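You operate a simulated robot arm through the tools that you are given. There is no shell and no other tool. Be economical: measure what you need, move in short steps, check, and stop when the job is done.

You are at the controls of a simulated two-armed robot. One attempt, no reset.

JOB
Put the red cup on the top of the goods counter away on the top of the desk. Then put the card slide on the low shelf of the tall rack away on the top of the big table. Then carry the green parts tray with both arms and set it on the top of the store bench. Then put one of the grey windows from the top of the small table on the top of the island. Then press the tray key of the computer three times. Then put the green pattern block on the top of the small table away on the top of the small grey bench. Then put the silver lens on the top of the small table away on the cleaning bench top. Then put one of the drying packs from the top of the small table on top of the clear case there. Keep to this order. Set down upright: red cup.
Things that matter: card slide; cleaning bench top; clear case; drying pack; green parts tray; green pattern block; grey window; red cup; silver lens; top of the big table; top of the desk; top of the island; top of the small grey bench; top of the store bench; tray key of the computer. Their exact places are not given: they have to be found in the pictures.

The check looks at the end state, three seconds after you hand in, the way a careful person would. Anything else that was tipped, shoved, dropped, spilled or broken makes it a failure.

ROBOT AND FRAMES
Two 7-joint arms with two-finger grippers on one trunk, on a base that drives. Base frame: it is fixed to the floor where the robot stands at the start and does not move with it; the origin is under the middle of the robot, x ahead of it, y to its left, z up. Units: mm, rad, N and s.
The left shoulder is at the start at [50, 191, 1142], the right one opposite. With the tool pointing down near the work surface each hand reaches from about 100 to 620 mm from the robot's upright axis, wherever it stands, measured 20 degrees to its own side. Places, roughly: card slide [750, -500, 500]; cleaning bench top [-2100, -8100, 900]; clear case [-4750, -2000, 1000]; drying pack (7x7x5 cm) [-4900, -1600, 900]; green parts tray (26x20x3 cm) [-2100, -900, 900]; green pattern block [-4750, -1750, 1000]; grey window [-4500, -1000, 1000]; red cup (8x8x11 cm) [600, 0, 900]; silver lens [-5000, -1750, 1000]; top of the big table [-4700, -4600, 800]; top of the desk [-3200, -6000, 800]; top of the island [-1600, -3500, 800]; top of the small grey bench [-6200, -200, 800]; top of the store bench [600, -3100, 900]; tray key of the computer [-4600, -1100, 1300]. Payload 2.69 kg a hand.
The TCP of each hand is the grasp point between the finger pads, 20 mm short of the fingertips. In the tool frame z runs along the fingers and y along their closing line. Largest opening 100 mm; the body of the gripper starts 63 mm behind the TCP.
Orientation is that of the tool frame in the base frame, as a unit quaternion [x, y, z, w]. With the fingers straight down and closing along the base's y, the tool's x points along the base's -x, its y along +y and its z along -z.

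CONTROLS
- The arms move only by the tool send_rows. It takes "left_steps", "right_steps" or both (then of equal length, played together; a hand with none holds still); each is a list of rows, each an object (a shift or turn left out is 0, a gripper value left out holds the last) with "xyz": the shift along the tool's x, y, z in mm, a list of three; "rot": the turn, a rotation vector about the tool's x, y, z in rad, a list of three; "claw": the finger opening in mm, from 0 to 100. In form: [{"xyz": [tx, ty, tz], "rot": [rx, ry, rz], "claw": claw}, ...]. A call has 1 to 20 rows; each row is the pose to reach, as a shift and turn from the pose commanded when the call began, along the tool's axes at that moment. Rows are played at 5 a second. More than 50 mm and 0.15 rad between two rows, or a gripper value outside its range, and nothing of the call is played. Where a pose cannot be reached the arm comes as near as it can. A force on the tool above 40 N (or 10 N above the force at the start of the call, whichever is more), or a blocked arm, ends the call early, and 0.2 s more pass. Each finger travels about 153 mm/s and halts on what it meets, pressing with about 35 N; the grip force reading is that of the motor and also rises with nothing between the fingers. The clock runs only during rows and for 0.2 s after the last one: add rows that repeat a pose to give the fingers time. The reply holds the time, the measured pose of the TCP, the force on the tool along the base axes, the opening and the grip force, in the units named above and with some noise, with the torque about the TCP (base axes, N m) and any sound that the robot's microphone picked up.
- Cameras (640 x 400 px; columns grow to the right, rows downward): "scene" is now at [113.8, -44.5, 1322.1]; the picture's right is [-0.46, -0.89, 0.00], its down [-0.48, 0.25, -0.84] and it looks along [0.75, -0.38, -0.54] (base axes); focal length 269 px, centre (320, 200). "left" rides on the left gripper at [70, 19, -99] in its tool frame; the picture's right is [-0.26, 0.97, 0.00], its down [-0.75, -0.20, -0.63] and it looks along [-0.61, -0.16, 0.78] (tool axes); focal length 230 px, centre (320, 200). "right" rides on the right gripper at [70, -19, -99] in its tool frame; the picture's right is [0.26, 0.97, 0.00], its down [-0.75, 0.20, -0.63] and it looks along [-0.61, 0.16, 0.78] (tool axes); focal length 230 px, centre (320, 200).
- grab_frame(camera): a new picture of that camera. It takes no simulated time.
- lift_body(by): slides the trunk up (or, below 0, down) by that many mm; the arms and the scene camera ride with it, the base frame stays. It gives what a move gives, with no picture.
- roll_base(legs): drives the robot by 1 to 6 legs, each [ahead, left, turn to the left] in mm, mm and rad, along the robot's own axes; the way and the turn of a leg run together, so that a leg with both is an arc; at most 1500 mm and 3.142 rad a leg. The arms and the cameras ride along, it lands a little off, and it stops where it bumps. It gives what a move gives.
- pan_tilt(pan, tilt): turns the head with the scene camera to pan (to the left, within 1.396 rad either way) and tilt (down, from -0.506 to 1.204), counted from straight ahead of the robot. It gives what a move gives.
- locate(camera, pixels): for up to 12 pixels [column, row] of the newest picture of that camera ("zoom" is the newest enlarged one), the place [x, y, z] in the base frame of the surface seen there, good to about 2 mm, but the place of the scene camera against the robot may be out by one fixed shift of up to 12 mm in any direction. It takes no simulated time.
- enlarge(camera, box): a new picture of the part [left, top, right, bottom] of that camera's present view, enlarged. It takes no simulated time.
- sign_off(): hands the job in; it is judged then, once.

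Keep the steps short. Do not move on a guess: measure, check each grasp and each placing, and mend mistakes. In all there are 138 turns and 164 pictures (those below and enlarged ones count). Leave the grippers open and the arms clear of the work at the hand-in unless told otherwise, and finish with a single line.

The tools are called after "Emit:" as name(argument=value, ...) on one line, values as JSON. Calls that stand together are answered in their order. send_rows: Moves the arms, as the interface text tells. Its arguments: {"type":"object","properties":{"left_steps":{"type":"array"},"right_steps":{"type":"array"}},"required":[]} The other tools are called the same way: lift_body (by) slides the trunk up or down; roll_base (legs) drives the base; pan_tilt (pan, tilt) turns the head that bears the scene camera; grab_frame (camera) takes a picture; locate (camera, pixels) gives the place of the surface under pixels of a picture; enlarge (camera, box) takes an enlarged picture of a part of a camera's view; sign_off () hands the job in.

At the start:

```text
time: 0.0
left_tool_pos: [445.0, 24.3, 1063.0]
left_tcp_rot: [-0.001, 1.0, 0.0, 0.0]
left_ft_force: [0.1, -0.1, 0.3]
left_wrist_torque: [0.01, 0.03, 0.03]
left_grip_width: 99.9
left_grasp_force: 0.0
right_tool_pos: [311.6, -408.0, 1070.0]
right_tcp_rot: [-0.001, 1.0, -0.001, 0.001]
right_ft_force: [0.6, 0.1, -1.2]
right_wrist_torque: [-0.01, -0.02, -0.02]
right_grip_width: 100.2
right_grasp_force: 0.0
trunk travel left (down, up): [-200.0, 123.0]
robot x, y, heading: [-0.4, -3.0, 0.001]
head pan, tilt: [-0.473, 0.574]
```

scene: 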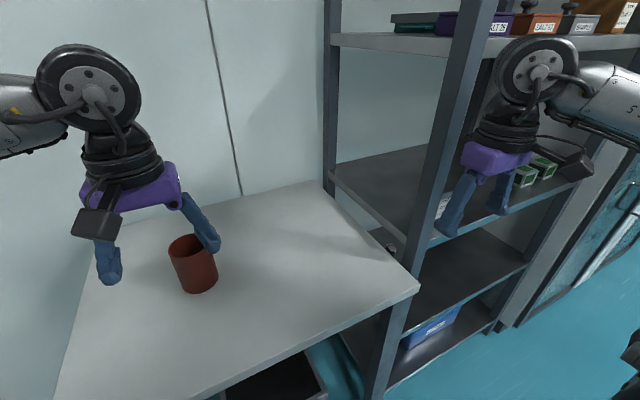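
right: 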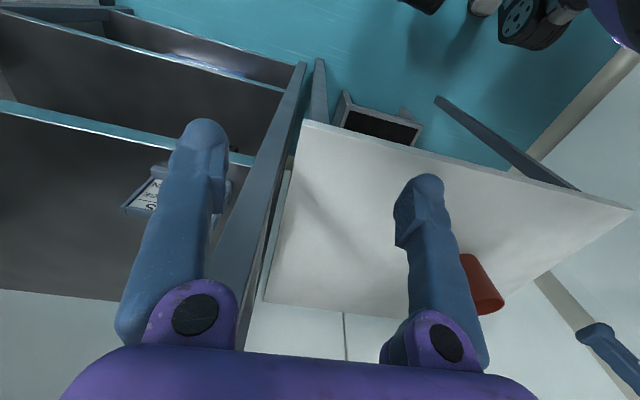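
left: 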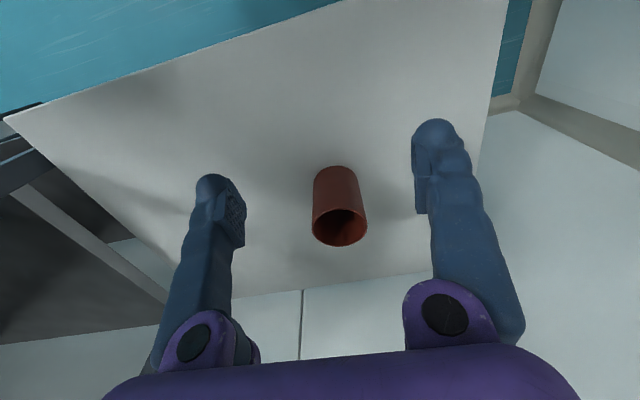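

I see the red cup in the scene (~195,265) and in the left view (~338,205). I measure it and the counter.

Emit:
locate(camera="left", pixels=[[338, 170], [338, 195], [314, 212], [366, 212], [338, 245], [338, 218], [300, 150]])

Emit:
locate(camera="scene", pixels=[[170, 250], [193, 236], [213, 250], [198, 290], [198, 265], [443, 205], [391, 248]])

Emit:
enlarge(camera="scene", box=[320, 120, 640, 320])

```text
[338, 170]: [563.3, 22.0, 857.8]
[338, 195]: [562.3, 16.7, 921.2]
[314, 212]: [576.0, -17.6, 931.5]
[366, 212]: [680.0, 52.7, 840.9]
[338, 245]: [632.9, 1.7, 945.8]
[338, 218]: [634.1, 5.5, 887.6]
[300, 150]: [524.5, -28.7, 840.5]
```

```text
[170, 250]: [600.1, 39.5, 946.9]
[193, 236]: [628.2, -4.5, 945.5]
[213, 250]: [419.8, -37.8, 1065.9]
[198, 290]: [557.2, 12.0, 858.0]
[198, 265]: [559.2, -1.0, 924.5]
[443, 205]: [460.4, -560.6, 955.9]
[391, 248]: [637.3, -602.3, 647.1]
```

```text
2.00 times, centred on (480, 220) of scene
```

zoom: 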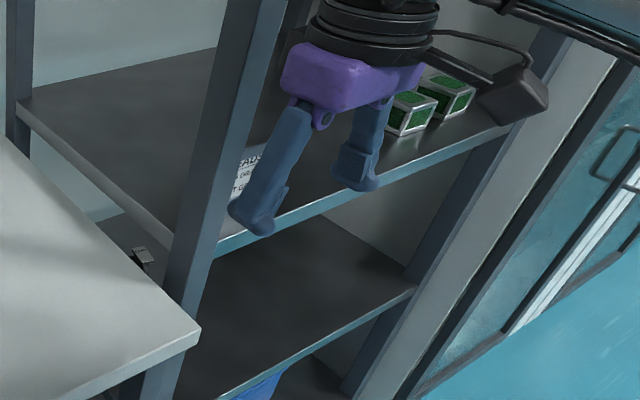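

The cup stands at about (597, 4), from z 840 to 946. I bring the left hand over it in steps, staying high.

Emit:
send_rows(left_steps=[{"xyz": [-45, -7, 0], "claw": 100}, {"xyz": [-90, -14, 0]}, {"xyz": [-130, -20, 20]}, {"xyz": [-152, -21, 50]}, {"xyz": [-152, -21, 50]}])

Emit:
grab_frame(camera="left")

Emit:
grab_frame(camera="scene")

```text
time: 1.2
left_tool_pos: [596.9, 3.2, 1013.5]
left_tcp_rot: [0.0, 1.0, -0.001, 0.0]
left_ft_force: [-0.6, -0.1, 0.2]
left_wrist_torque: [0.03, 0.04, 0.0]
left_grip_width: 99.7
left_grasp_force: 0.0
right_tool_pos: [311.9, -407.0, 1069.1]
right_tcp_rot: [0.0, 1.0, 0.0, 0.0]
right_ft_force: [-0.4, 0.2, 0.2]
right_wrist_torque: [-0.02, -0.02, 0.01]
right_grip_width: 100.1
right_grasp_force: 0.1
trunk travel left (down, up): [-200.0, 123.0]
robot x, y, heading: [3.0, 0.6, 0.001]
head pan, tilt: [-0.473, 0.574]
```

```text
159 pictures are left
```

left: 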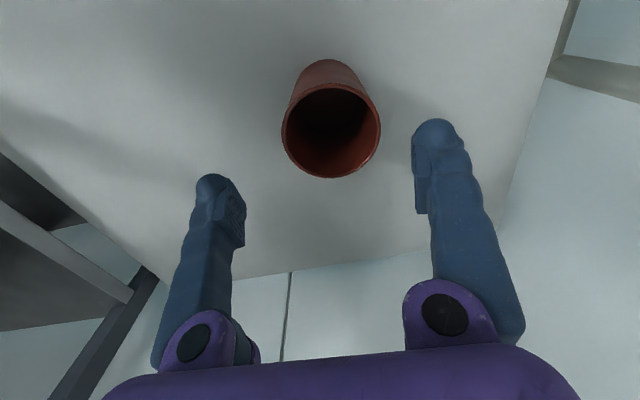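

```text
158 pictures are left
```

scene: 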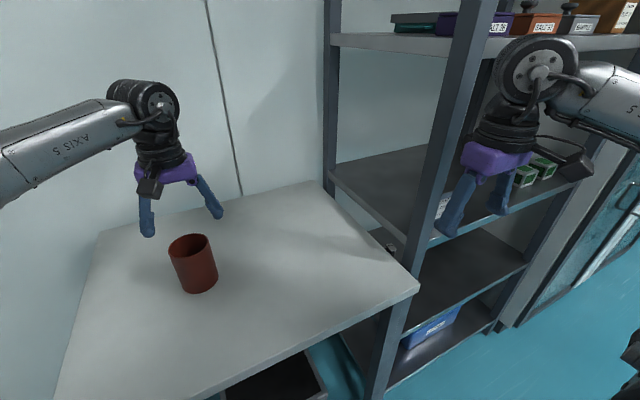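

Emit:
locate(camera="left", pixels=[[284, 130], [378, 132], [330, 86], [335, 176], [328, 70]])

```text
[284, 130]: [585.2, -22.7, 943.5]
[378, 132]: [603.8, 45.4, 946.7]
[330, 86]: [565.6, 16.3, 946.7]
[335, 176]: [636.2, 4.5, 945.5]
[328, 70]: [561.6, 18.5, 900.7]
```

Cup centre is about (600, 11), rim width about 73. I shift 8 mm left and go down to z 895.

Emit:
send_rows(left_steps=[{"xyz": [-3, 8, 0]}, {"xyz": [-3, 8, 40]}, {"xyz": [-3, 8, 80]}, {"xyz": [-3, 8, 115]}, {"xyz": [-3, 8, 115], "claw": 60}, {"xyz": [-3, 8, 115]}, {"xyz": [-3, 8, 115]}])

Emit:
grab_frame(camera="left")

```text
time: 2.8
left_tool_pos: [598.8, 12.0, 898.1]
left_tcp_rot: [0.0, 1.0, 0.0, 0.001]
left_ft_force: [0.6, -0.1, 5.5]
left_wrist_torque: [0.1, 0.13, -0.02]
left_grip_width: 84.9
left_grasp_force: 35.5
right_tool_pos: [311.4, -408.5, 1068.4]
right_tcp_rot: [0.001, 1.0, 0.0, 0.0]
right_ft_force: [0.0, -0.1, -0.8]
right_wrist_torque: [-0.03, 0.0, 0.02]
right_grip_width: 100.2
right_grasp_force: 0.0
trunk travel left (down, up): [-200.0, 123.0]
robot x, y, heading: [4.2, 1.0, 0.002]
head pan, tilt: [-0.473, 0.574]
```

```text
157 pictures are left
```

left: 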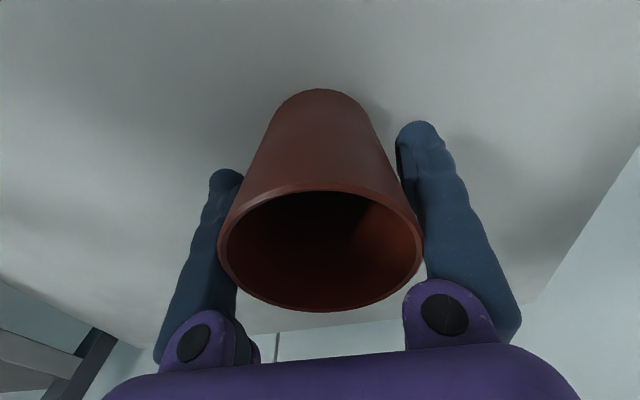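

The fingers halted on the cup (85 mm, 35 N). I lift it and draw it in close to the body, holding it upright.

Emit:
send_rows(left_steps=[{"xyz": [0, 0, -40]}, {"xyz": [0, 0, -80]}, {"xyz": [0, 0, -120]}, {"xyz": [40, 20, -140]}, {"xyz": [85, 35, -150]}, {"xyz": [130, 50, -150]}, {"xyz": [175, 65, -150]}, {"xyz": [220, 80, -150]}, {"xyz": [265, 100, -150]}, {"xyz": [265, 100, -150]}])

Emit:
pan_tilt(pan=-1.39, tilt=0.35)

Emit:
grab_frame(camera="scene")

Emit:
grab_frame(camera="left")

```text
time: 5.0
left_tool_pos: [333.2, 111.9, 1047.9]
left_tcp_rot: [0.0, 1.0, -0.001, -0.001]
left_ft_force: [0.8, 0.5, -1.2]
left_wrist_torque: [0.0, 0.02, -0.02]
left_grip_width: 85.1
left_grasp_force: 34.5
right_tool_pos: [312.8, -408.2, 1070.6]
right_tcp_rot: [0.0, 1.0, 0.0, 0.0]
right_ft_force: [-0.6, 0.0, 0.7]
right_wrist_torque: [0.0, 0.0, 0.02]
right_grip_width: 100.2
right_grasp_force: 0.1
trunk travel left (down, up): [-200.0, 123.0]
robot x, y, heading: [2.9, -1.7, 0.002]
head pan, tilt: [-0.473, 0.574]
```

```text
time: 6.2
left_tool_pos: [333.2, 113.1, 1049.5]
left_tcp_rot: [0.0, 1.0, 0.0, 0.0]
left_ft_force: [0.6, 0.0, -1.3]
left_wrist_torque: [-0.03, 0.0, 0.0]
left_grip_width: 84.6
left_grasp_force: 34.7
right_tool_pos: [312.6, -407.8, 1069.1]
right_tcp_rot: [0.0, 1.0, 0.0, 0.0]
right_ft_force: [-1.0, -1.2, 0.4]
right_wrist_torque: [0.0, 0.01, -0.01]
right_grip_width: 100.0
right_grasp_force: 0.1
trunk travel left (down, up): [-200.0, 123.0]
robot x, y, heading: [-1.4, 0.5, -0.004]
head pan, tilt: [-1.389, 0.351]
```

```text
156 pictures are left
```

scene: 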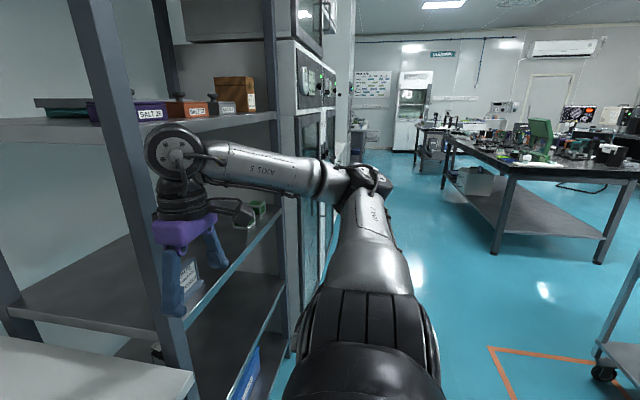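

```text
155 pictures are left
```

left: 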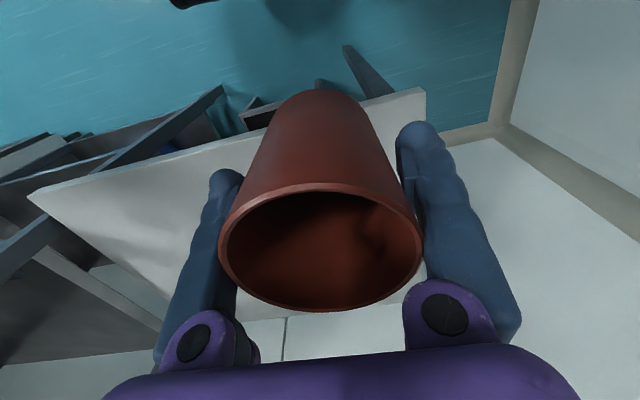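

I measure landmarks in this view for a floor map.

Emit:
locate(camera="scene", pixels=[[604, 374], [497, 250], [598, 262], [448, 138], [493, 350], [630, 290], [412, 75], [435, 170], [355, 160], [637, 170], [510, 180], [330, 235]])

Emit:
pan_tilt(pan=1.39, tilt=0.35)

Emit:
grab_frame(camera="scene")

```text
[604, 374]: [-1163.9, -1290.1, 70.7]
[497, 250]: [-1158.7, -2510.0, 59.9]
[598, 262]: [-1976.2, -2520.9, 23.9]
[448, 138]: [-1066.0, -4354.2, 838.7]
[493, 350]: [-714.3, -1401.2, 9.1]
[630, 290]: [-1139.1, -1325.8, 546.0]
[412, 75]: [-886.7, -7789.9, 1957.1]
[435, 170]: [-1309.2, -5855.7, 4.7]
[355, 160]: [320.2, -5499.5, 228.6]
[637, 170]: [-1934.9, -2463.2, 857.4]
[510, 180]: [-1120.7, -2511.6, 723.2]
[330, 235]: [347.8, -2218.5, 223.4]
```

```text
time: 8.7
left_tool_pos: [334.4, 112.6, 1048.1]
left_tcp_rot: [0.0, 1.0, 0.0, 0.0]
left_ft_force: [0.0, -0.4, -1.1]
left_wrist_torque: [-0.01, -0.03, -0.03]
left_grip_width: 84.8
left_grasp_force: 35.3
right_tool_pos: [310.7, -408.7, 1069.9]
right_tcp_rot: [-0.001, 1.0, 0.0, 0.0]
right_ft_force: [0.8, -1.4, 1.0]
right_wrist_torque: [-0.02, -0.05, 0.01]
right_grip_width: 100.1
right_grasp_force: 0.0
trunk travel left (down, up): [-200.0, 123.0]
robot x, y, heading: [2.3, 1.0, 0.007]
head pan, tilt: [1.389, 0.351]
```

```text
154 pictures are left
```

scene: 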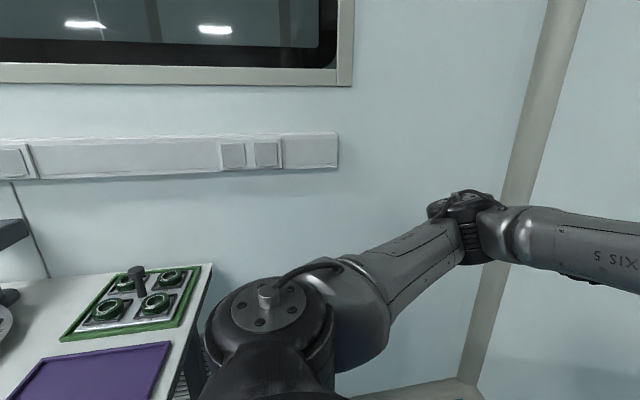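

Emit:
locate(camera="scene", pixels=[[210, 268], [180, 390], [60, 380], [300, 150], [420, 395], [170, 345]])

Emit:
pan_tilt(pan=-0.4, tilt=1.2)

Emit:
grab_frame(camera="scene")

```text
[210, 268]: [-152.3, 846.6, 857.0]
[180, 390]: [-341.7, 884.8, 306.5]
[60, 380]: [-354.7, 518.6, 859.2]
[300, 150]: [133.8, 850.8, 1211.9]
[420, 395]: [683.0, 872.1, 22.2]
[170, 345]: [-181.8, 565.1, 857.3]
```

```text
time: 10.4
left_tool_pos: [332.8, 112.1, 1049.0]
left_tcp_rot: [0.0, 1.0, 0.0, 0.0]
left_ft_force: [0.3, 0.4, -1.5]
left_wrist_torque: [0.0, -0.02, -0.03]
left_grip_width: 84.8
left_grasp_force: 34.8
right_tool_pos: [312.8, -407.5, 1070.3]
right_tcp_rot: [0.0, 1.0, 0.0, 0.0]
right_ft_force: [-0.3, -0.5, 0.0]
right_wrist_torque: [0.01, -0.01, 0.0]
right_grip_width: 100.0
right_grasp_force: 0.1
trunk travel left (down, up): [-200.0, 123.0]
robot x, y, heading: [-0.6, -1.6, 0.001]
head pan, tilt: [-0.4, 1.201]
```

```text
153 pictures are left
```

scene: 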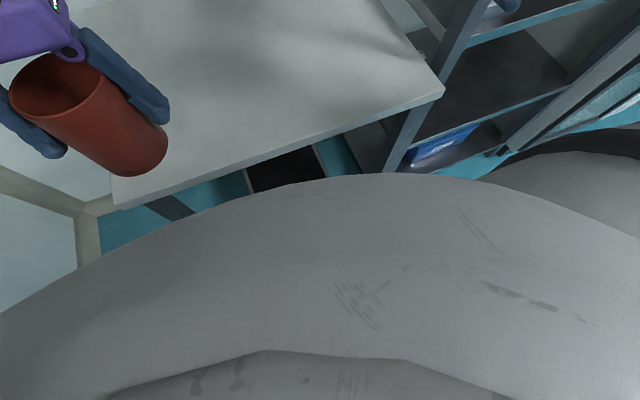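

The floor around is free and the counter is lower than the arms. I turn right on the spot by 90° and look down the aisle.

Emit:
roll_base(legs=[[-100, 0, 0], [0, 0, -1.571]])

Emit:
pan_tilt(pan=-0.35, tilt=0.3)

Emit:
grab_frame(camera="scene")

Emit:
pan_tilt(pan=-1.39, tilt=0.3)

Emit:
grab_frame(camera="scene")

```text
time: 15.4
left_tool_pos: [14.1, -332.2, 1048.8]
left_tcp_rot: [0.705, 0.709, 0.001, -0.001]
left_ft_force: [0.1, 0.6, -1.3]
left_wrist_torque: [0.0, -0.01, 0.02]
left_grip_width: 84.6
left_grasp_force: 35.5
right_tool_pos: [-506.8, -314.2, 1070.3]
right_tcp_rot: [0.705, 0.709, 0.0, -0.001]
right_ft_force: [-1.0, -0.3, -0.5]
right_wrist_torque: [-0.01, 0.03, 0.01]
right_grip_width: 99.8
right_grasp_force: 0.0
trunk travel left (down, up): [-200.0, 123.0]
robot x, y, heading: [-100.8, 0.2, -1.566]
head pan, tilt: [-0.4, 1.201]
```

```text
time: 16.6
left_tool_pos: [12.9, -333.2, 1049.4]
left_tcp_rot: [0.705, 0.709, 0.0, 0.0]
left_ft_force: [-0.5, -0.1, -0.4]
left_wrist_torque: [0.03, 0.0, -0.02]
left_grip_width: 84.9
left_grasp_force: 35.6
right_tool_pos: [-506.4, -314.8, 1070.7]
right_tcp_rot: [0.705, 0.71, 0.001, 0.0]
right_ft_force: [-0.9, 0.1, 0.7]
right_wrist_torque: [0.0, -0.01, 0.0]
right_grip_width: 100.4
right_grasp_force: 0.0
trunk travel left (down, up): [-200.0, 123.0]
robot x, y, heading: [-99.2, 1.5, -1.564]
head pan, tilt: [-0.351, 0.3]
```

```text
152 pictures are left
```

scene: 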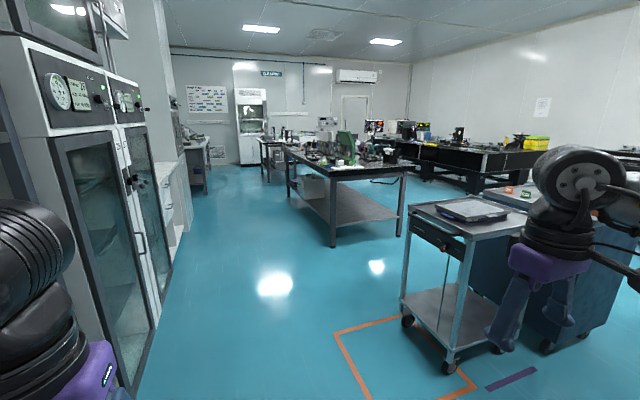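

```text
time: 17.9
left_tool_pos: [14.9, -333.6, 1047.4]
left_tcp_rot: [0.705, 0.709, 0.0, 0.0]
left_ft_force: [0.2, -0.1, -1.5]
left_wrist_torque: [0.01, -0.02, 0.03]
left_grip_width: 84.8
left_grasp_force: 34.9
right_tool_pos: [-506.4, -313.2, 1069.6]
right_tcp_rot: [0.705, 0.709, 0.0, 0.0]
right_ft_force: [0.3, -0.2, 0.0]
right_wrist_torque: [0.03, -0.01, 0.0]
right_grip_width: 100.0
right_grasp_force: 0.0
trunk travel left (down, up): [-200.0, 123.0]
robot x, y, heading: [-104.4, -2.4, -1.563]
head pan, tilt: [-1.389, 0.3]
```

```text
151 pictures are left
```

scene: 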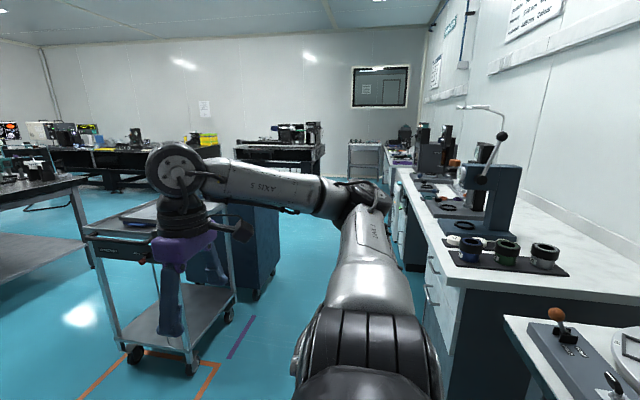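

The aisle ahead (-y) is free between the cabinets (x≈350) and the island (x≈-1070). I shift right 230 mm and drive down it to y≈-4300, then look around.

Emit:
roll_base(legs=[[0, -200, 0], [1400, 0, 0], [1450, 0, 0], [1450, 0, 0]])

Emit:
pan_tilt(pan=-0.3, tilt=0.35)

Emit:
grab_frame(camera="scene")

Emit:
pan_tilt(pan=-1.2, tilt=0.35)

Emit:
grab_frame(camera="scene")

```text
time: 20.6
left_tool_pos: [-188.1, -333.2, 1049.2]
left_tcp_rot: [0.706, 0.708, 0.0, 0.0]
left_ft_force: [-0.2, -0.3, -1.5]
left_wrist_torque: [0.02, 0.0, -0.01]
left_grip_width: 84.8
left_grasp_force: 34.8
right_tool_pos: [-708.5, -314.4, 1070.1]
right_tcp_rot: [0.705, 0.709, 0.0, 0.0]
right_ft_force: [0.9, 0.5, -0.8]
right_wrist_torque: [0.0, 0.01, -0.04]
right_grip_width: 99.8
right_grasp_force: 0.1
trunk travel left (down, up): [-200.0, 123.0]
robot x, y, heading: [-300.0, 3.7, -1.566]
head pan, tilt: [-1.389, 0.3]
stopped in leg 2: the robot was blocked; the commanded pose is now the measured one
```

```text
time: 21.9
left_tool_pos: [-188.2, -333.1, 1049.4]
left_tcp_rot: [0.706, 0.708, -0.001, 0.0]
left_ft_force: [-0.2, 0.6, -1.3]
left_wrist_torque: [-0.01, 0.01, 0.02]
left_grip_width: 84.8
left_grasp_force: 35.2
right_tool_pos: [-708.4, -314.1, 1069.5]
right_tcp_rot: [0.705, 0.709, 0.0, 0.0]
right_ft_force: [-0.4, 0.4, 0.6]
right_wrist_torque: [-0.02, -0.03, -0.03]
right_grip_width: 100.0
right_grasp_force: 0.1
trunk travel left (down, up): [-200.0, 123.0]
robot x, y, heading: [-300.7, 4.5, -1.564]
head pan, tilt: [-0.3, 0.351]
```

```text
150 pictures are left
```

scene: 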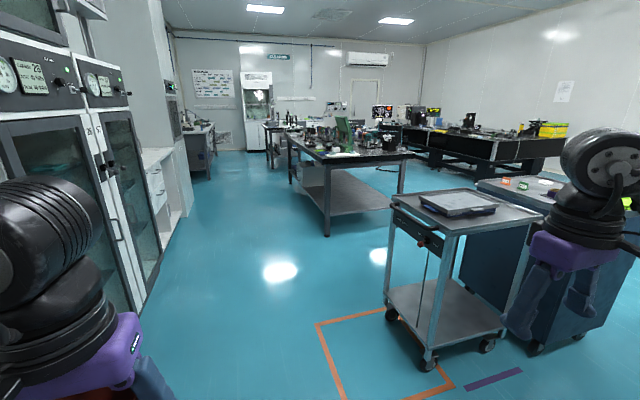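

```text
time: 23.1
left_tool_pos: [-187.7, -332.0, 1048.5]
left_tcp_rot: [0.706, 0.709, 0.0, 0.0]
left_ft_force: [-0.2, 0.5, -0.5]
left_wrist_torque: [0.02, 0.01, -0.02]
left_grip_width: 84.8
left_grasp_force: 35.0
right_tool_pos: [-707.9, -313.6, 1070.0]
right_tcp_rot: [0.705, 0.709, -0.001, 0.0]
right_ft_force: [0.5, 1.1, -0.6]
right_wrist_torque: [0.0, -0.02, -0.01]
right_grip_width: 100.1
right_grasp_force: 0.0
trunk travel left (down, up): [-200.0, 123.0]
robot x, y, heading: [-300.4, -2.1, -1.569]
head pan, tilt: [-1.201, 0.351]
```

```text
149 pictures are left
```

scene: 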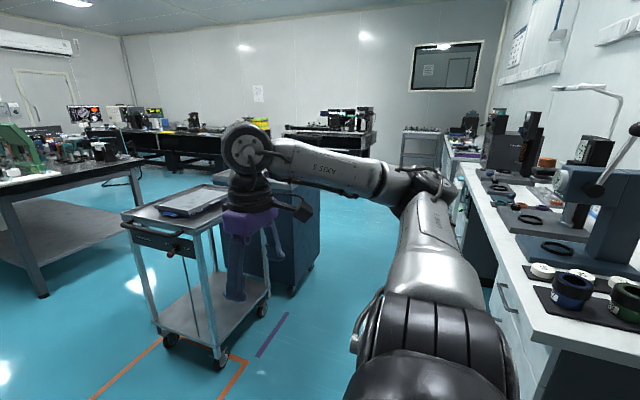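

The drive was blocked at once. I look for what touches: left side and straight down.

Emit:
pan_tilt(pan=0.9, tilt=0.7)

Emit:
grab_frame(camera="scene")

Emit:
pan_tilt(pan=-0.6, tilt=1.15)

Emit:
grab_frame(camera="scene")

```text
time: 25.1
left_tool_pos: [-187.9, -334.3, 1048.7]
left_tcp_rot: [0.706, 0.709, 0.001, 0.0]
left_ft_force: [0.4, -0.6, -0.6]
left_wrist_torque: [0.02, 0.01, -0.01]
left_grip_width: 84.8
left_grasp_force: 34.8
right_tool_pos: [-707.9, -314.1, 1069.9]
right_tcp_rot: [0.706, 0.709, 0.001, 0.0]
right_ft_force: [0.0, -0.7, 0.3]
right_wrist_torque: [0.02, -0.03, -0.02]
right_grip_width: 100.0
right_grasp_force: 0.0
trunk travel left (down, up): [-200.0, 123.0]
robot x, y, heading: [-299.1, -1.8, -1.566]
head pan, tilt: [0.901, 0.7]
```

```text
148 pictures are left
```

scene: 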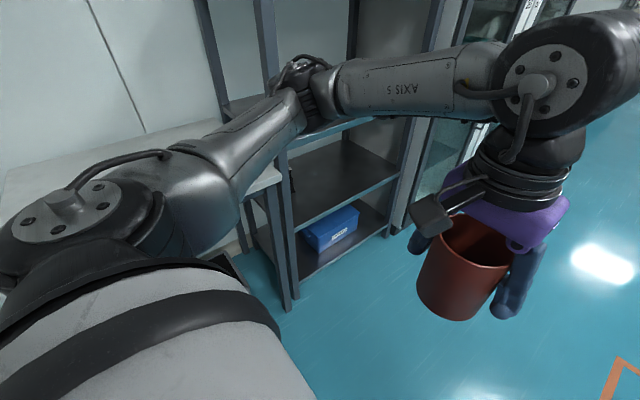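

```text
time: 26.7
left_tool_pos: [-188.0, -333.1, 1049.2]
left_tcp_rot: [0.706, 0.708, 0.0, 0.0]
left_ft_force: [-0.3, 0.3, -0.2]
left_wrist_torque: [0.0, 0.0, 0.01]
left_grip_width: 84.6
left_grasp_force: 35.1
right_tool_pos: [-707.9, -314.1, 1069.6]
right_tcp_rot: [0.705, 0.709, 0.0, 0.0]
right_ft_force: [0.2, 0.6, -0.8]
right_wrist_torque: [0.0, -0.01, -0.01]
right_grip_width: 99.9
right_grasp_force: 0.0
trunk travel left (down, up): [-200.0, 123.0]
robot x, y, heading: [-302.4, 1.8, -1.56]
head pan, tilt: [-0.6, 1.15]
```

```text
147 pictures are left
```

scene: 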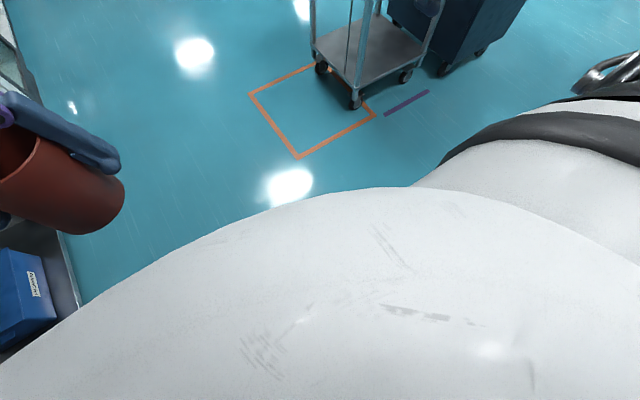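

The left elbow reaches out to the rack post on the east side. I strafe right 200 mm for clearance and try a short drive ahead.

Emit:
roll_base(legs=[[0, -180, 0], [1400, 0, 0], [1450, 0, 0], [1450, 0, 0]])

Emit:
pan_tilt(pan=-0.3, tilt=0.35)

Emit:
grab_frame(camera="scene")

Emit:
pan_tilt(pan=-1.2, tilt=0.35)

Emit:
grab_frame(camera="scene")

```text
time: 49.0
left_tool_pos: [-291.9, -4621.8, 1048.7]
left_tcp_rot: [0.702, 0.712, 0.0, 0.0]
left_ft_force: [0.2, 0.2, -1.5]
left_wrist_torque: [0.01, 0.01, 0.01]
left_grip_width: 84.5
left_grasp_force: 35.0
right_tool_pos: [-812.3, -4609.1, 1070.0]
right_tcp_rot: [0.701, 0.714, 0.0, 0.0]
right_ft_force: [-0.3, -0.2, -0.7]
right_wrist_torque: [0.01, -0.01, -0.02]
right_grip_width: 100.0
right_grasp_force: 0.1
trunk travel left (down, up): [-200.0, 123.0]
robot x, y, heading: [-408.4, -4291.8, -1.555]
head pan, tilt: [-0.6, 1.15]
```

```text
time: 50.2
left_tool_pos: [-290.5, -4621.5, 1047.9]
left_tcp_rot: [0.701, 0.713, 0.0, 0.0]
left_ft_force: [-0.2, 0.0, -0.8]
left_wrist_torque: [0.03, -0.01, 0.0]
left_grip_width: 84.6
left_grasp_force: 35.1
right_tool_pos: [-811.8, -4609.4, 1069.6]
right_tcp_rot: [0.701, 0.713, 0.001, 0.0]
right_ft_force: [-0.6, -0.1, -0.4]
right_wrist_torque: [-0.01, 0.01, -0.04]
right_grip_width: 99.7
right_grasp_force: 0.0
trunk travel left (down, up): [-200.0, 123.0]
robot x, y, heading: [-407.2, -4291.7, -1.557]
head pan, tilt: [-0.3, 0.351]
```

```text
146 pictures are left
```

scene: 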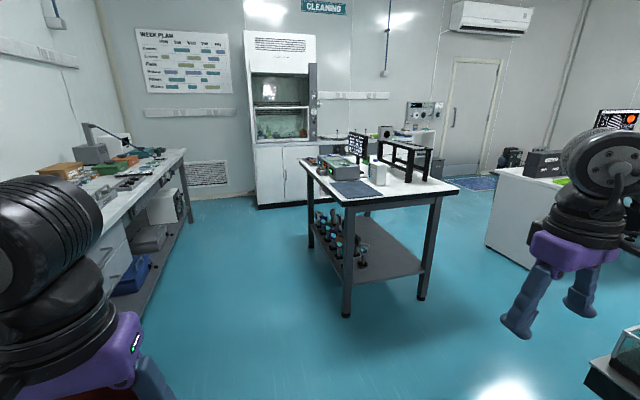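

```text
time: 51.4
left_tool_pos: [-290.6, -4621.8, 1048.5]
left_tcp_rot: [0.702, 0.712, 0.0, 0.0]
left_ft_force: [-0.5, 0.4, -1.1]
left_wrist_torque: [0.01, -0.01, -0.03]
left_grip_width: 84.5
left_grasp_force: 34.9
right_tool_pos: [-811.6, -4609.2, 1068.5]
right_tcp_rot: [0.701, 0.713, 0.0, 0.0]
right_ft_force: [0.5, -0.9, 0.2]
right_wrist_torque: [0.0, 0.01, 0.02]
right_grip_width: 100.0
right_grasp_force: 0.0
trunk travel left (down, up): [-200.0, 123.0]
robot x, y, heading: [-411.1, -4288.3, -1.556]
head pan, tilt: [-1.201, 0.351]
```

```text
145 pictures are left
```

scene: 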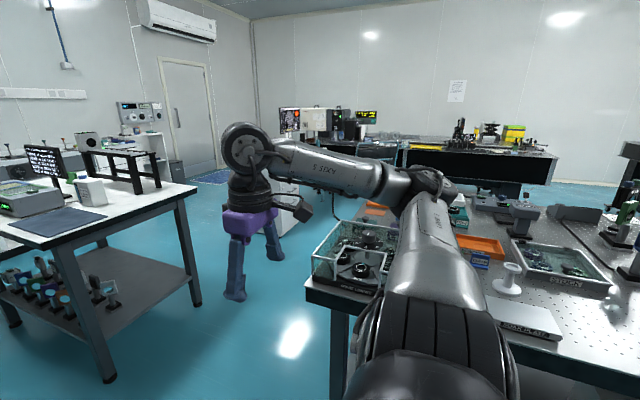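

Emit:
locate(camera="scene", pixels=[[197, 188], [48, 240], [197, 300], [108, 378], [305, 205], [310, 290], [290, 195], [325, 140], [600, 355], [180, 183]])

Emit:
enlarge(camera="scene", box=[190, 90, 450, 250])

```text
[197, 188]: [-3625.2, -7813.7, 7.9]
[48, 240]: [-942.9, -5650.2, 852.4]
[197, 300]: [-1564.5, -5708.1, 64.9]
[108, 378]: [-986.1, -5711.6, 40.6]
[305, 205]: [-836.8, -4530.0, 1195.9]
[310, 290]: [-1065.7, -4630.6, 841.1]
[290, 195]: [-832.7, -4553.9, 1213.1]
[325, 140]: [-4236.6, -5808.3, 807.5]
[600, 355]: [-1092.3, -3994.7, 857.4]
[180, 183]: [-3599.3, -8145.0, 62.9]
```

```text
2.46 times, centred on (320, 170) of scene
```

zoom: 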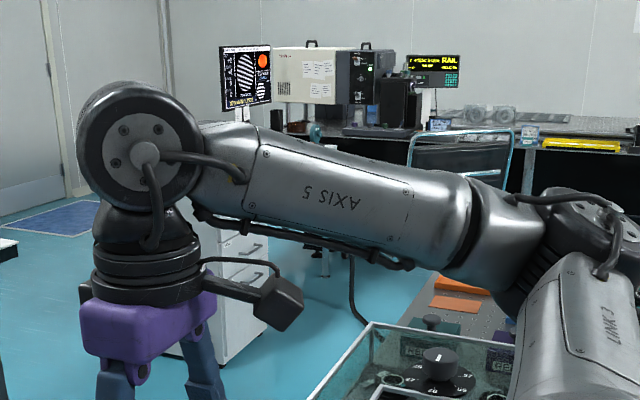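

Emit:
locate(camera="scene", pixels=[[430, 172], [445, 190], [455, 215], [395, 228], [345, 225], [320, 255], [500, 295], [75, 170], [90, 150], [155, 155], [58, 150], [150, 190]])

Emit:
pan_tilt(pan=1.1, tilt=0.5)

Emit:
grab_frame(camera="scene")

```text
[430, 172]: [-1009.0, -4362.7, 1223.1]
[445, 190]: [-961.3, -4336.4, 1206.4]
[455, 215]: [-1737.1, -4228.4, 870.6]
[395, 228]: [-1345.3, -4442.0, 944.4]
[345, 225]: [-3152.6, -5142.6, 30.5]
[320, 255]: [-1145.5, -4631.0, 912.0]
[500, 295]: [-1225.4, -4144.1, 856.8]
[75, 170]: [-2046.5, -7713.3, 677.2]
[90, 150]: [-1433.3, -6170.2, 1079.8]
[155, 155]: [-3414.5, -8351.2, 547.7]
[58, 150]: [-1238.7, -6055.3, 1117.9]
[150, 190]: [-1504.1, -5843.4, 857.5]
```

```text
time: 53.5
left_tool_pos: [-289.8, -4621.5, 1048.5]
left_tcp_rot: [0.701, 0.713, 0.0, 0.0]
left_ft_force: [-0.9, 0.6, -1.4]
left_wrist_torque: [0.04, -0.03, 0.0]
left_grip_width: 84.8
left_grasp_force: 35.6
right_tool_pos: [-811.3, -4608.5, 1070.5]
right_tcp_rot: [0.701, 0.713, 0.0, -0.001]
right_ft_force: [-0.3, 0.0, 0.2]
right_wrist_torque: [-0.02, 0.02, -0.01]
right_grip_width: 99.9
right_grasp_force: 0.1
trunk travel left (down, up): [-200.0, 123.0]
robot x, y, heading: [-408.1, -4292.2, -1.554]
head pan, tilt: [1.1, 0.499]
```

```text
143 pictures are left
```

scene: 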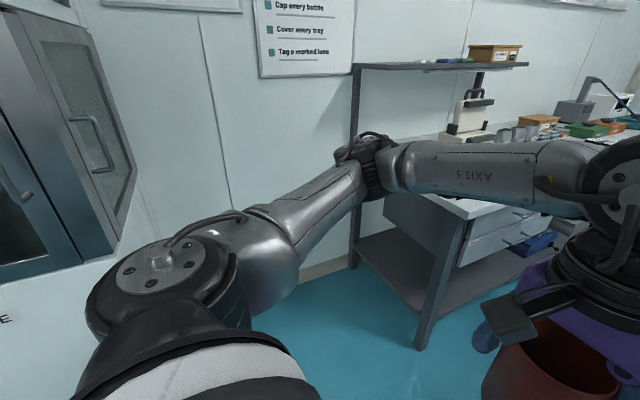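

Emit:
locate(camera="scene", pixels=[[365, 140], [380, 175], [355, 68], [527, 66], [480, 205], [560, 140], [640, 130], [420, 345], [30, 395], [475, 100], [590, 80], [520, 240]])

Emit:
pan_tilt(pan=0.2, tilt=0.5)

Emit:
grab_frame(camera="scene")

```text
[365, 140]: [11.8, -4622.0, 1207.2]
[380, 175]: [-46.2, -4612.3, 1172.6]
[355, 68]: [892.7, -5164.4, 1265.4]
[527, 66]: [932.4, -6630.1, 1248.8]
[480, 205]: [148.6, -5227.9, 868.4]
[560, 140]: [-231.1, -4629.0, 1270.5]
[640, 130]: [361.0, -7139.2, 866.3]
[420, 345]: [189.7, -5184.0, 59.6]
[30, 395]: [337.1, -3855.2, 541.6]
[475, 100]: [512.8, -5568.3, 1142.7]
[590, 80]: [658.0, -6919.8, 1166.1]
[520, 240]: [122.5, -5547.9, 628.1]
```

```text
time: 54.7
left_tool_pos: [-291.9, -4620.7, 1049.0]
left_tcp_rot: [0.702, 0.712, 0.0, 0.0]
left_ft_force: [0.2, -0.3, -1.3]
left_wrist_torque: [0.0, 0.02, 0.03]
left_grip_width: 84.7
left_grasp_force: 34.8
right_tool_pos: [-812.0, -4608.7, 1069.8]
right_tcp_rot: [0.701, 0.714, 0.0, -0.001]
right_ft_force: [-0.3, -0.1, -0.8]
right_wrist_torque: [-0.02, -0.02, 0.0]
right_grip_width: 100.1
right_grasp_force: 0.0
trunk travel left (down, up): [-200.0, 123.0]
robot x, y, heading: [-408.2, -4289.5, -1.553]
head pan, tilt: [0.201, 0.499]
```

```text
142 pictures are left
```

scene: 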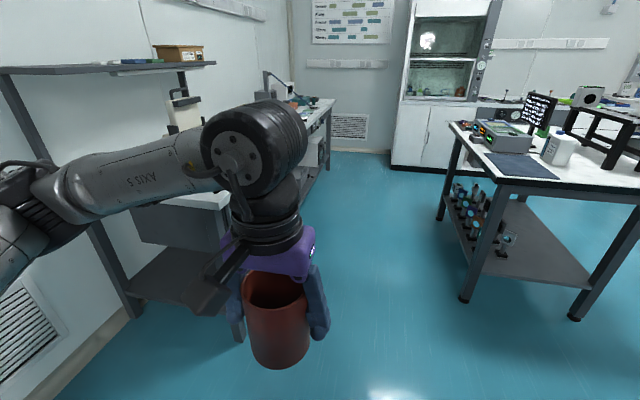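

Left elbow sticks out 420 left / 330 ahead at z≈1200; all clear. I go ahead 820, turn right to face west and drive between the island (y>-4630) and the middle table (y<-5650) to x≈-2000.

Emit:
roll_base(legs=[[820, 0, 0], [0, 0, -1.586], [1500, 0, 0]])

Emit:
pan_tilt(pan=0.4, tilt=0.4)

Emit:
grab_frame(camera="scene")

Emit:
pan_tilt(pan=-0.4, tilt=0.4)

Emit:
grab_frame(camera="scene")

```text
time: 70.0
left_tool_pos: [-2218.0, -5202.8, 1049.6]
left_tcp_rot: [1.0, -0.003, 0.0, 0.001]
left_ft_force: [0.0, 0.1, -1.0]
left_wrist_torque: [0.03, 0.02, -0.02]
left_grip_width: 84.7
left_grasp_force: 35.2
right_tool_pos: [-2192.8, -4682.6, 1070.4]
right_tcp_rot: [1.0, -0.003, 0.0, 0.0]
right_ft_force: [0.0, 0.2, 0.1]
right_wrist_torque: [0.0, 0.01, -0.03]
right_grip_width: 100.0
right_grasp_force: 0.0
trunk travel left (down, up): [-200.0, 123.0]
robot x, y, heading: [-1883.1, -5091.1, 3.139]
head pan, tilt: [0.201, 0.499]
```

```text
time: 70.7
left_tool_pos: [-2218.0, -5201.8, 1048.6]
left_tcp_rot: [1.0, -0.004, 0.0, 0.0]
left_ft_force: [0.0, -0.1, -1.5]
left_wrist_torque: [0.04, 0.0, 0.03]
left_grip_width: 84.7
left_grasp_force: 34.8
right_tool_pos: [-2194.6, -4682.9, 1069.8]
right_tcp_rot: [1.0, -0.002, 0.0, 0.0]
right_ft_force: [0.2, -1.2, 0.1]
right_wrist_torque: [0.02, 0.0, 0.0]
right_grip_width: 100.0
right_grasp_force: 0.1
trunk travel left (down, up): [-200.0, 123.0]
robot x, y, heading: [-1886.4, -5093.1, 3.13]
head pan, tilt: [0.4, 0.4]
```

```text
141 pictures are left
```

scene: 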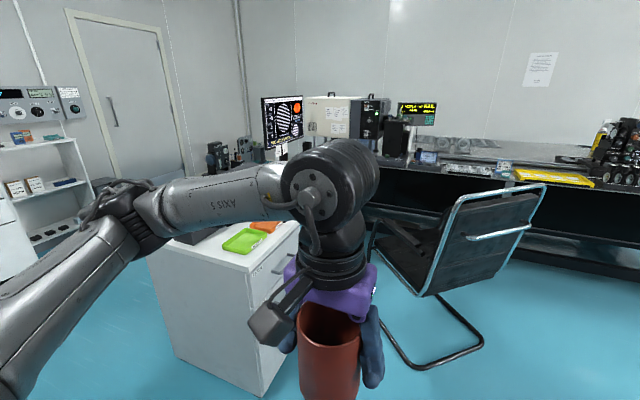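

```text
time: 71.8
left_tool_pos: [-2218.3, -5202.5, 1049.4]
left_tcp_rot: [1.0, -0.003, 0.0, 0.001]
left_ft_force: [1.1, 0.8, -2.4]
left_wrist_torque: [0.01, 0.0, -0.04]
left_grip_width: 84.5
left_grasp_force: 35.2
right_tool_pos: [-2194.2, -4681.4, 1070.5]
right_tcp_rot: [1.0, -0.003, 0.0, 0.0]
right_ft_force: [-0.3, -0.4, 0.5]
right_wrist_torque: [0.01, -0.01, -0.03]
right_grip_width: 100.1
right_grasp_force: 0.0
trunk travel left (down, up): [-200.0, 123.0]
robot x, y, heading: [-1883.3, -5095.3, 3.138]
head pan, tilt: [-0.4, 0.4]
```

```text
140 pictures are left
```

scene: 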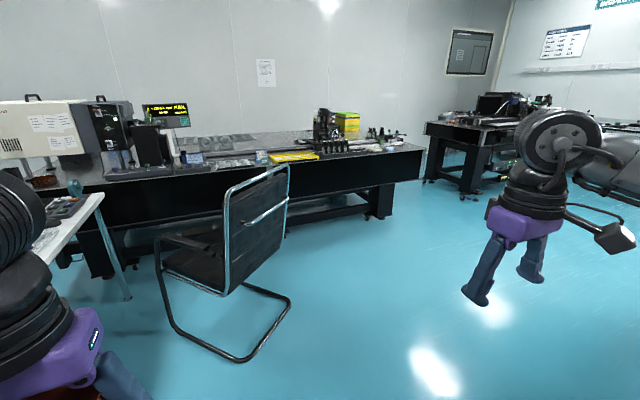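

Emit:
locate(camera="scene", pixels=[[101, 195], [127, 298], [50, 250], [75, 190], [240, 360], [200, 290], [225, 200], [290, 170], [160, 240], [420, 150]])

Emit:
pan_tilt(pan=0.75, tilt=0.4)

Emit:
grab_frame(camera="scene")

Emit:
locate(camera="scene", pixels=[[30, 265], [118, 395], [160, 250], [15, 240], [85, 225], [60, 300], [80, 120], [130, 185], [190, 180], [200, 170]])

```text
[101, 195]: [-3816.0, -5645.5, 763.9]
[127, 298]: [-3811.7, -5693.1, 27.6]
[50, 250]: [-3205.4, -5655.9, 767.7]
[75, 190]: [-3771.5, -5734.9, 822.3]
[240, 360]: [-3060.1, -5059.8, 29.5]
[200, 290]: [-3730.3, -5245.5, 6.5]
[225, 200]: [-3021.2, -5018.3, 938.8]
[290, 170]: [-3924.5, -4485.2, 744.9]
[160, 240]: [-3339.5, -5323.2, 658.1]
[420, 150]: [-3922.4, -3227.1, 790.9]
```

```text
time: 73.2
left_tool_pos: [-2218.3, -5202.7, 1048.3]
left_tcp_rot: [1.0, -0.003, 0.0, 0.0]
left_ft_force: [0.1, 0.2, 0.0]
left_wrist_torque: [0.02, -0.01, 0.01]
left_grip_width: 85.2
left_grasp_force: 35.1
right_tool_pos: [-2193.9, -4681.8, 1069.9]
right_tcp_rot: [1.0, -0.002, 0.001, 0.0]
right_ft_force: [0.3, 0.1, 0.6]
right_wrist_torque: [0.01, 0.01, 0.03]
right_grip_width: 99.9
right_grasp_force: 0.0
trunk travel left (down, up): [-200.0, 123.0]
robot x, y, heading: [-1884.2, -5096.8, 3.135]
head pan, tilt: [0.75, 0.4]
```

```text
139 pictures are left
```

scene: 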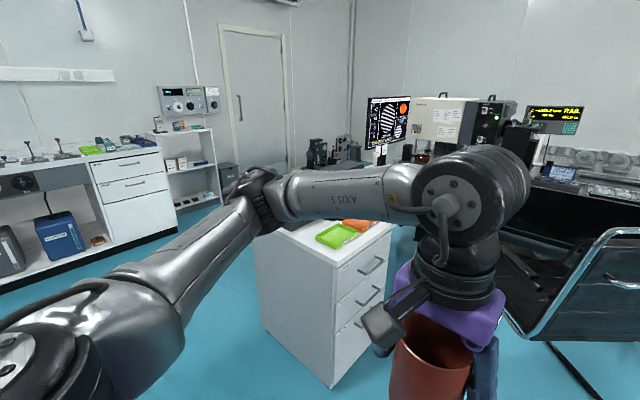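

```text
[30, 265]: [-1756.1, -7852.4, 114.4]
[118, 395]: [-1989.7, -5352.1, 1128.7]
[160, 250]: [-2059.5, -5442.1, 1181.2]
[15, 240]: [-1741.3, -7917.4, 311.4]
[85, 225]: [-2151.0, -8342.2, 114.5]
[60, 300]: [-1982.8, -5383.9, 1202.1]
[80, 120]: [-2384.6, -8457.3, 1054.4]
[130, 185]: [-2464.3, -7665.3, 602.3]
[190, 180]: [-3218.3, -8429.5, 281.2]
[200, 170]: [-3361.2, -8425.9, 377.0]
```

Emit:
locate(camera="scene", pixels=[[390, 228], [334, 268], [262, 225], [335, 235], [356, 224], [380, 222], [300, 235], [365, 235], [332, 385], [310, 225], [335, 250]])

Emit:
enlarge(camera="scene", box=[240, 90, 560, 290])

```text
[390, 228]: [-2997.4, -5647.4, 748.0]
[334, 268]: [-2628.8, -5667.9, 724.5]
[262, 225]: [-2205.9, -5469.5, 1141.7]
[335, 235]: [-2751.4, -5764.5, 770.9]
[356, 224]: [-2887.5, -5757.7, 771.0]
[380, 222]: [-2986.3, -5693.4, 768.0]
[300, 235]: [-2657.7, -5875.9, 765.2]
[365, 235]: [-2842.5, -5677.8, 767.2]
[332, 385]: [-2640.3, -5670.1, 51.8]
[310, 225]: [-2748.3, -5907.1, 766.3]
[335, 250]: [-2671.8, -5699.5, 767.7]
```

```text
2.00 times, centred on (400, 190) of scene
```

zoom: 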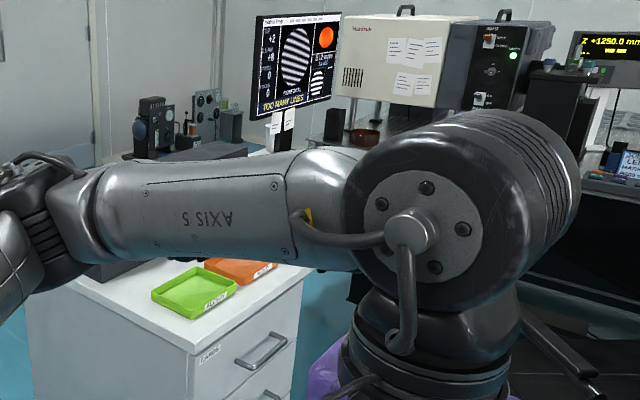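

Desk top z≈767, east end x≈-2630, front edge y≈-5650, with a green and an orange tray on it. I turn to face it (south) and shift right to x≈-2640, staying back from the edge, then look.

Emit:
roll_base(legs=[[0, 0, 1.574], [0, -760, 0]])

Emit:
pan_tilt(pan=-0.1, tilt=0.75)

Emit:
grab_frame(camera="scene")

```text
time: 84.1
left_tool_pos: [-2533.7, -5419.6, 1048.9]
left_tcp_rot: [0.71, 0.705, 0.001, 0.0]
left_ft_force: [0.6, -0.5, -0.5]
left_wrist_torque: [-0.02, -0.02, -0.02]
left_grip_width: 84.7
left_grasp_force: 35.0
right_tool_pos: [-3055.3, -5394.8, 1070.2]
right_tcp_rot: [0.709, 0.705, 0.0, 0.0]
right_ft_force: [0.5, 0.2, -0.1]
right_wrist_torque: [0.0, 0.0, 0.01]
right_grip_width: 100.0
right_grasp_force: 0.1
trunk travel left (down, up): [-200.0, 123.0]
robot x, y, heading: [-2641.6, -5086.1, -1.574]
head pan, tilt: [0.75, 0.4]
```

```text
time: 85.2
left_tool_pos: [-2533.5, -5419.8, 1048.9]
left_tcp_rot: [0.71, 0.704, 0.0, 0.0]
left_ft_force: [-0.2, -0.6, -1.2]
left_wrist_torque: [0.02, 0.02, 0.0]
left_grip_width: 84.7
left_grasp_force: 35.0
right_tool_pos: [-3054.1, -5394.8, 1069.9]
right_tcp_rot: [0.709, 0.705, 0.0, 0.0]
right_ft_force: [0.5, -0.1, 0.5]
right_wrist_torque: [-0.01, -0.01, -0.02]
right_grip_width: 100.1
right_grasp_force: 0.1
trunk travel left (down, up): [-200.0, 123.0]
robot x, y, heading: [-2644.5, -5085.1, -1.576]
head pan, tilt: [-0.099, 0.75]
```

```text
137 pictures are left
```

scene: 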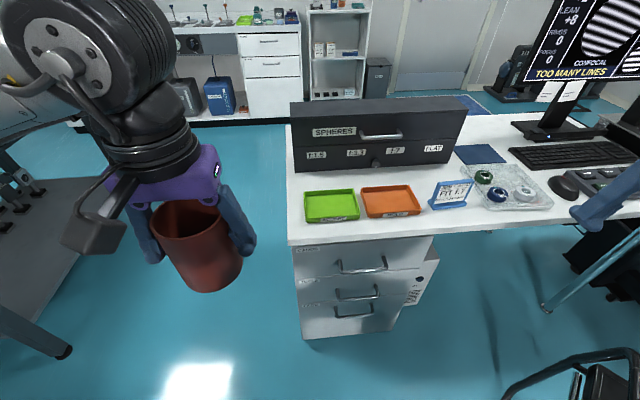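

Emit:
locate(camera="scene", pixels=[[422, 215], [425, 234], [470, 212], [480, 228], [450, 175], [500, 160], [480, 155], [360, 218], [420, 190], [340, 178], [540, 210], [465, 180]])

Emit:
enlarge(camera="scene", box=[280, 100, 600, 300])

```text
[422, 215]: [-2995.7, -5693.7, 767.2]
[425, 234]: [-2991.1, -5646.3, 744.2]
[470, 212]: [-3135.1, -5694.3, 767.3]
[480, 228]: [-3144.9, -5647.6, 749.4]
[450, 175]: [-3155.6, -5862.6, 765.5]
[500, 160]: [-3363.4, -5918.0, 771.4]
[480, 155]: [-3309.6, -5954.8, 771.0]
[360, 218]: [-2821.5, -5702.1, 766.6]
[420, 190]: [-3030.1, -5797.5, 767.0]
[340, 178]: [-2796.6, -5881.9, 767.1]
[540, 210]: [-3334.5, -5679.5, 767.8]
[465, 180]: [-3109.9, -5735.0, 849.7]
```

```text
2.00 times, centred on (440, 200) of scene
```

zoom: 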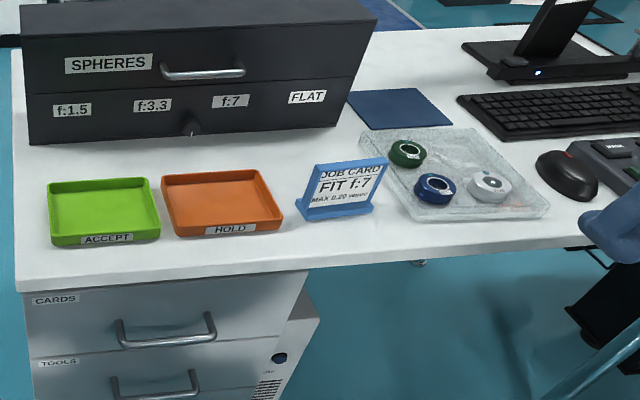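

Emit:
locate(camera="zoom", pixels=[[283, 225], [246, 172], [298, 218], [320, 168], [335, 126], [345, 100], [452, 126], [400, 132], [420, 215], [375, 205], [316, 190], [385, 165]])

```text
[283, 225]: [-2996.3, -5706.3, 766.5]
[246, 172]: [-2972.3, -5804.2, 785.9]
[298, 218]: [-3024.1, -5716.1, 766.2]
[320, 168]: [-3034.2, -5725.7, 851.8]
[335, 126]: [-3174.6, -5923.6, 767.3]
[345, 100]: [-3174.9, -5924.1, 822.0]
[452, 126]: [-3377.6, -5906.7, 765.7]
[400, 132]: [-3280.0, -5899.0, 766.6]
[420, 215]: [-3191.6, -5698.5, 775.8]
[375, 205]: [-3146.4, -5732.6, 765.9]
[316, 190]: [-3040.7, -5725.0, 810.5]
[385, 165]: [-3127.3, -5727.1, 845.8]
```

Free patch lies around (-3070,-5845) between orange tray, job card and black box. I check the chair's clearance to my right.

Emit:
pan_tilt(pan=-0.8, tilt=0.8)

Emit:
grab_frame(camera="scene")

```text
time: 86.3
left_tool_pos: [-2534.2, -5419.4, 1049.8]
left_tcp_rot: [0.709, 0.705, 0.0, 0.0]
left_ft_force: [0.3, 0.3, -0.7]
left_wrist_torque: [0.0, 0.0, 0.01]
left_grip_width: 84.7
left_grasp_force: 35.3
right_tool_pos: [-3054.1, -5395.0, 1068.8]
right_tcp_rot: [0.709, 0.706, 0.001, 0.0]
right_ft_force: [1.2, -0.1, 0.4]
right_wrist_torque: [0.03, 0.01, 0.01]
right_grip_width: 100.2
right_grasp_force: 0.0
trunk travel left (down, up): [-200.0, 123.0]
robot x, y, heading: [-2646.5, -5083.4, -1.577]
head pan, tilt: [-0.799, 0.799]
```

```text
135 pictures are left
```

scene: 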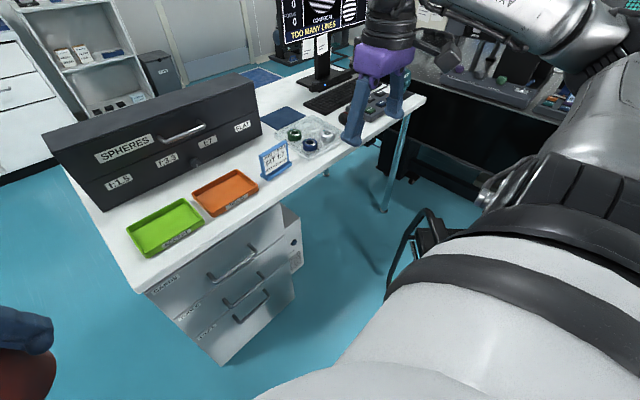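

Emit:
locate(camera="scene", pixels=[[393, 268], [408, 228], [440, 228], [420, 208], [475, 210], [500, 190], [390, 290], [345, 395], [300, 300]])

```text
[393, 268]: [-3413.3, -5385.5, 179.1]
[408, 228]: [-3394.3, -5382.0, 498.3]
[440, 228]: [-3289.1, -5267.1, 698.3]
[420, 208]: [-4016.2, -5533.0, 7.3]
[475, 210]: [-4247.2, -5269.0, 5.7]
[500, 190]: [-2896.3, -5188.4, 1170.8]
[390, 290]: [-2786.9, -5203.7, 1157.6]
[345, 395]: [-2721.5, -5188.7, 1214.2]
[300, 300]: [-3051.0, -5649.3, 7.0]
```

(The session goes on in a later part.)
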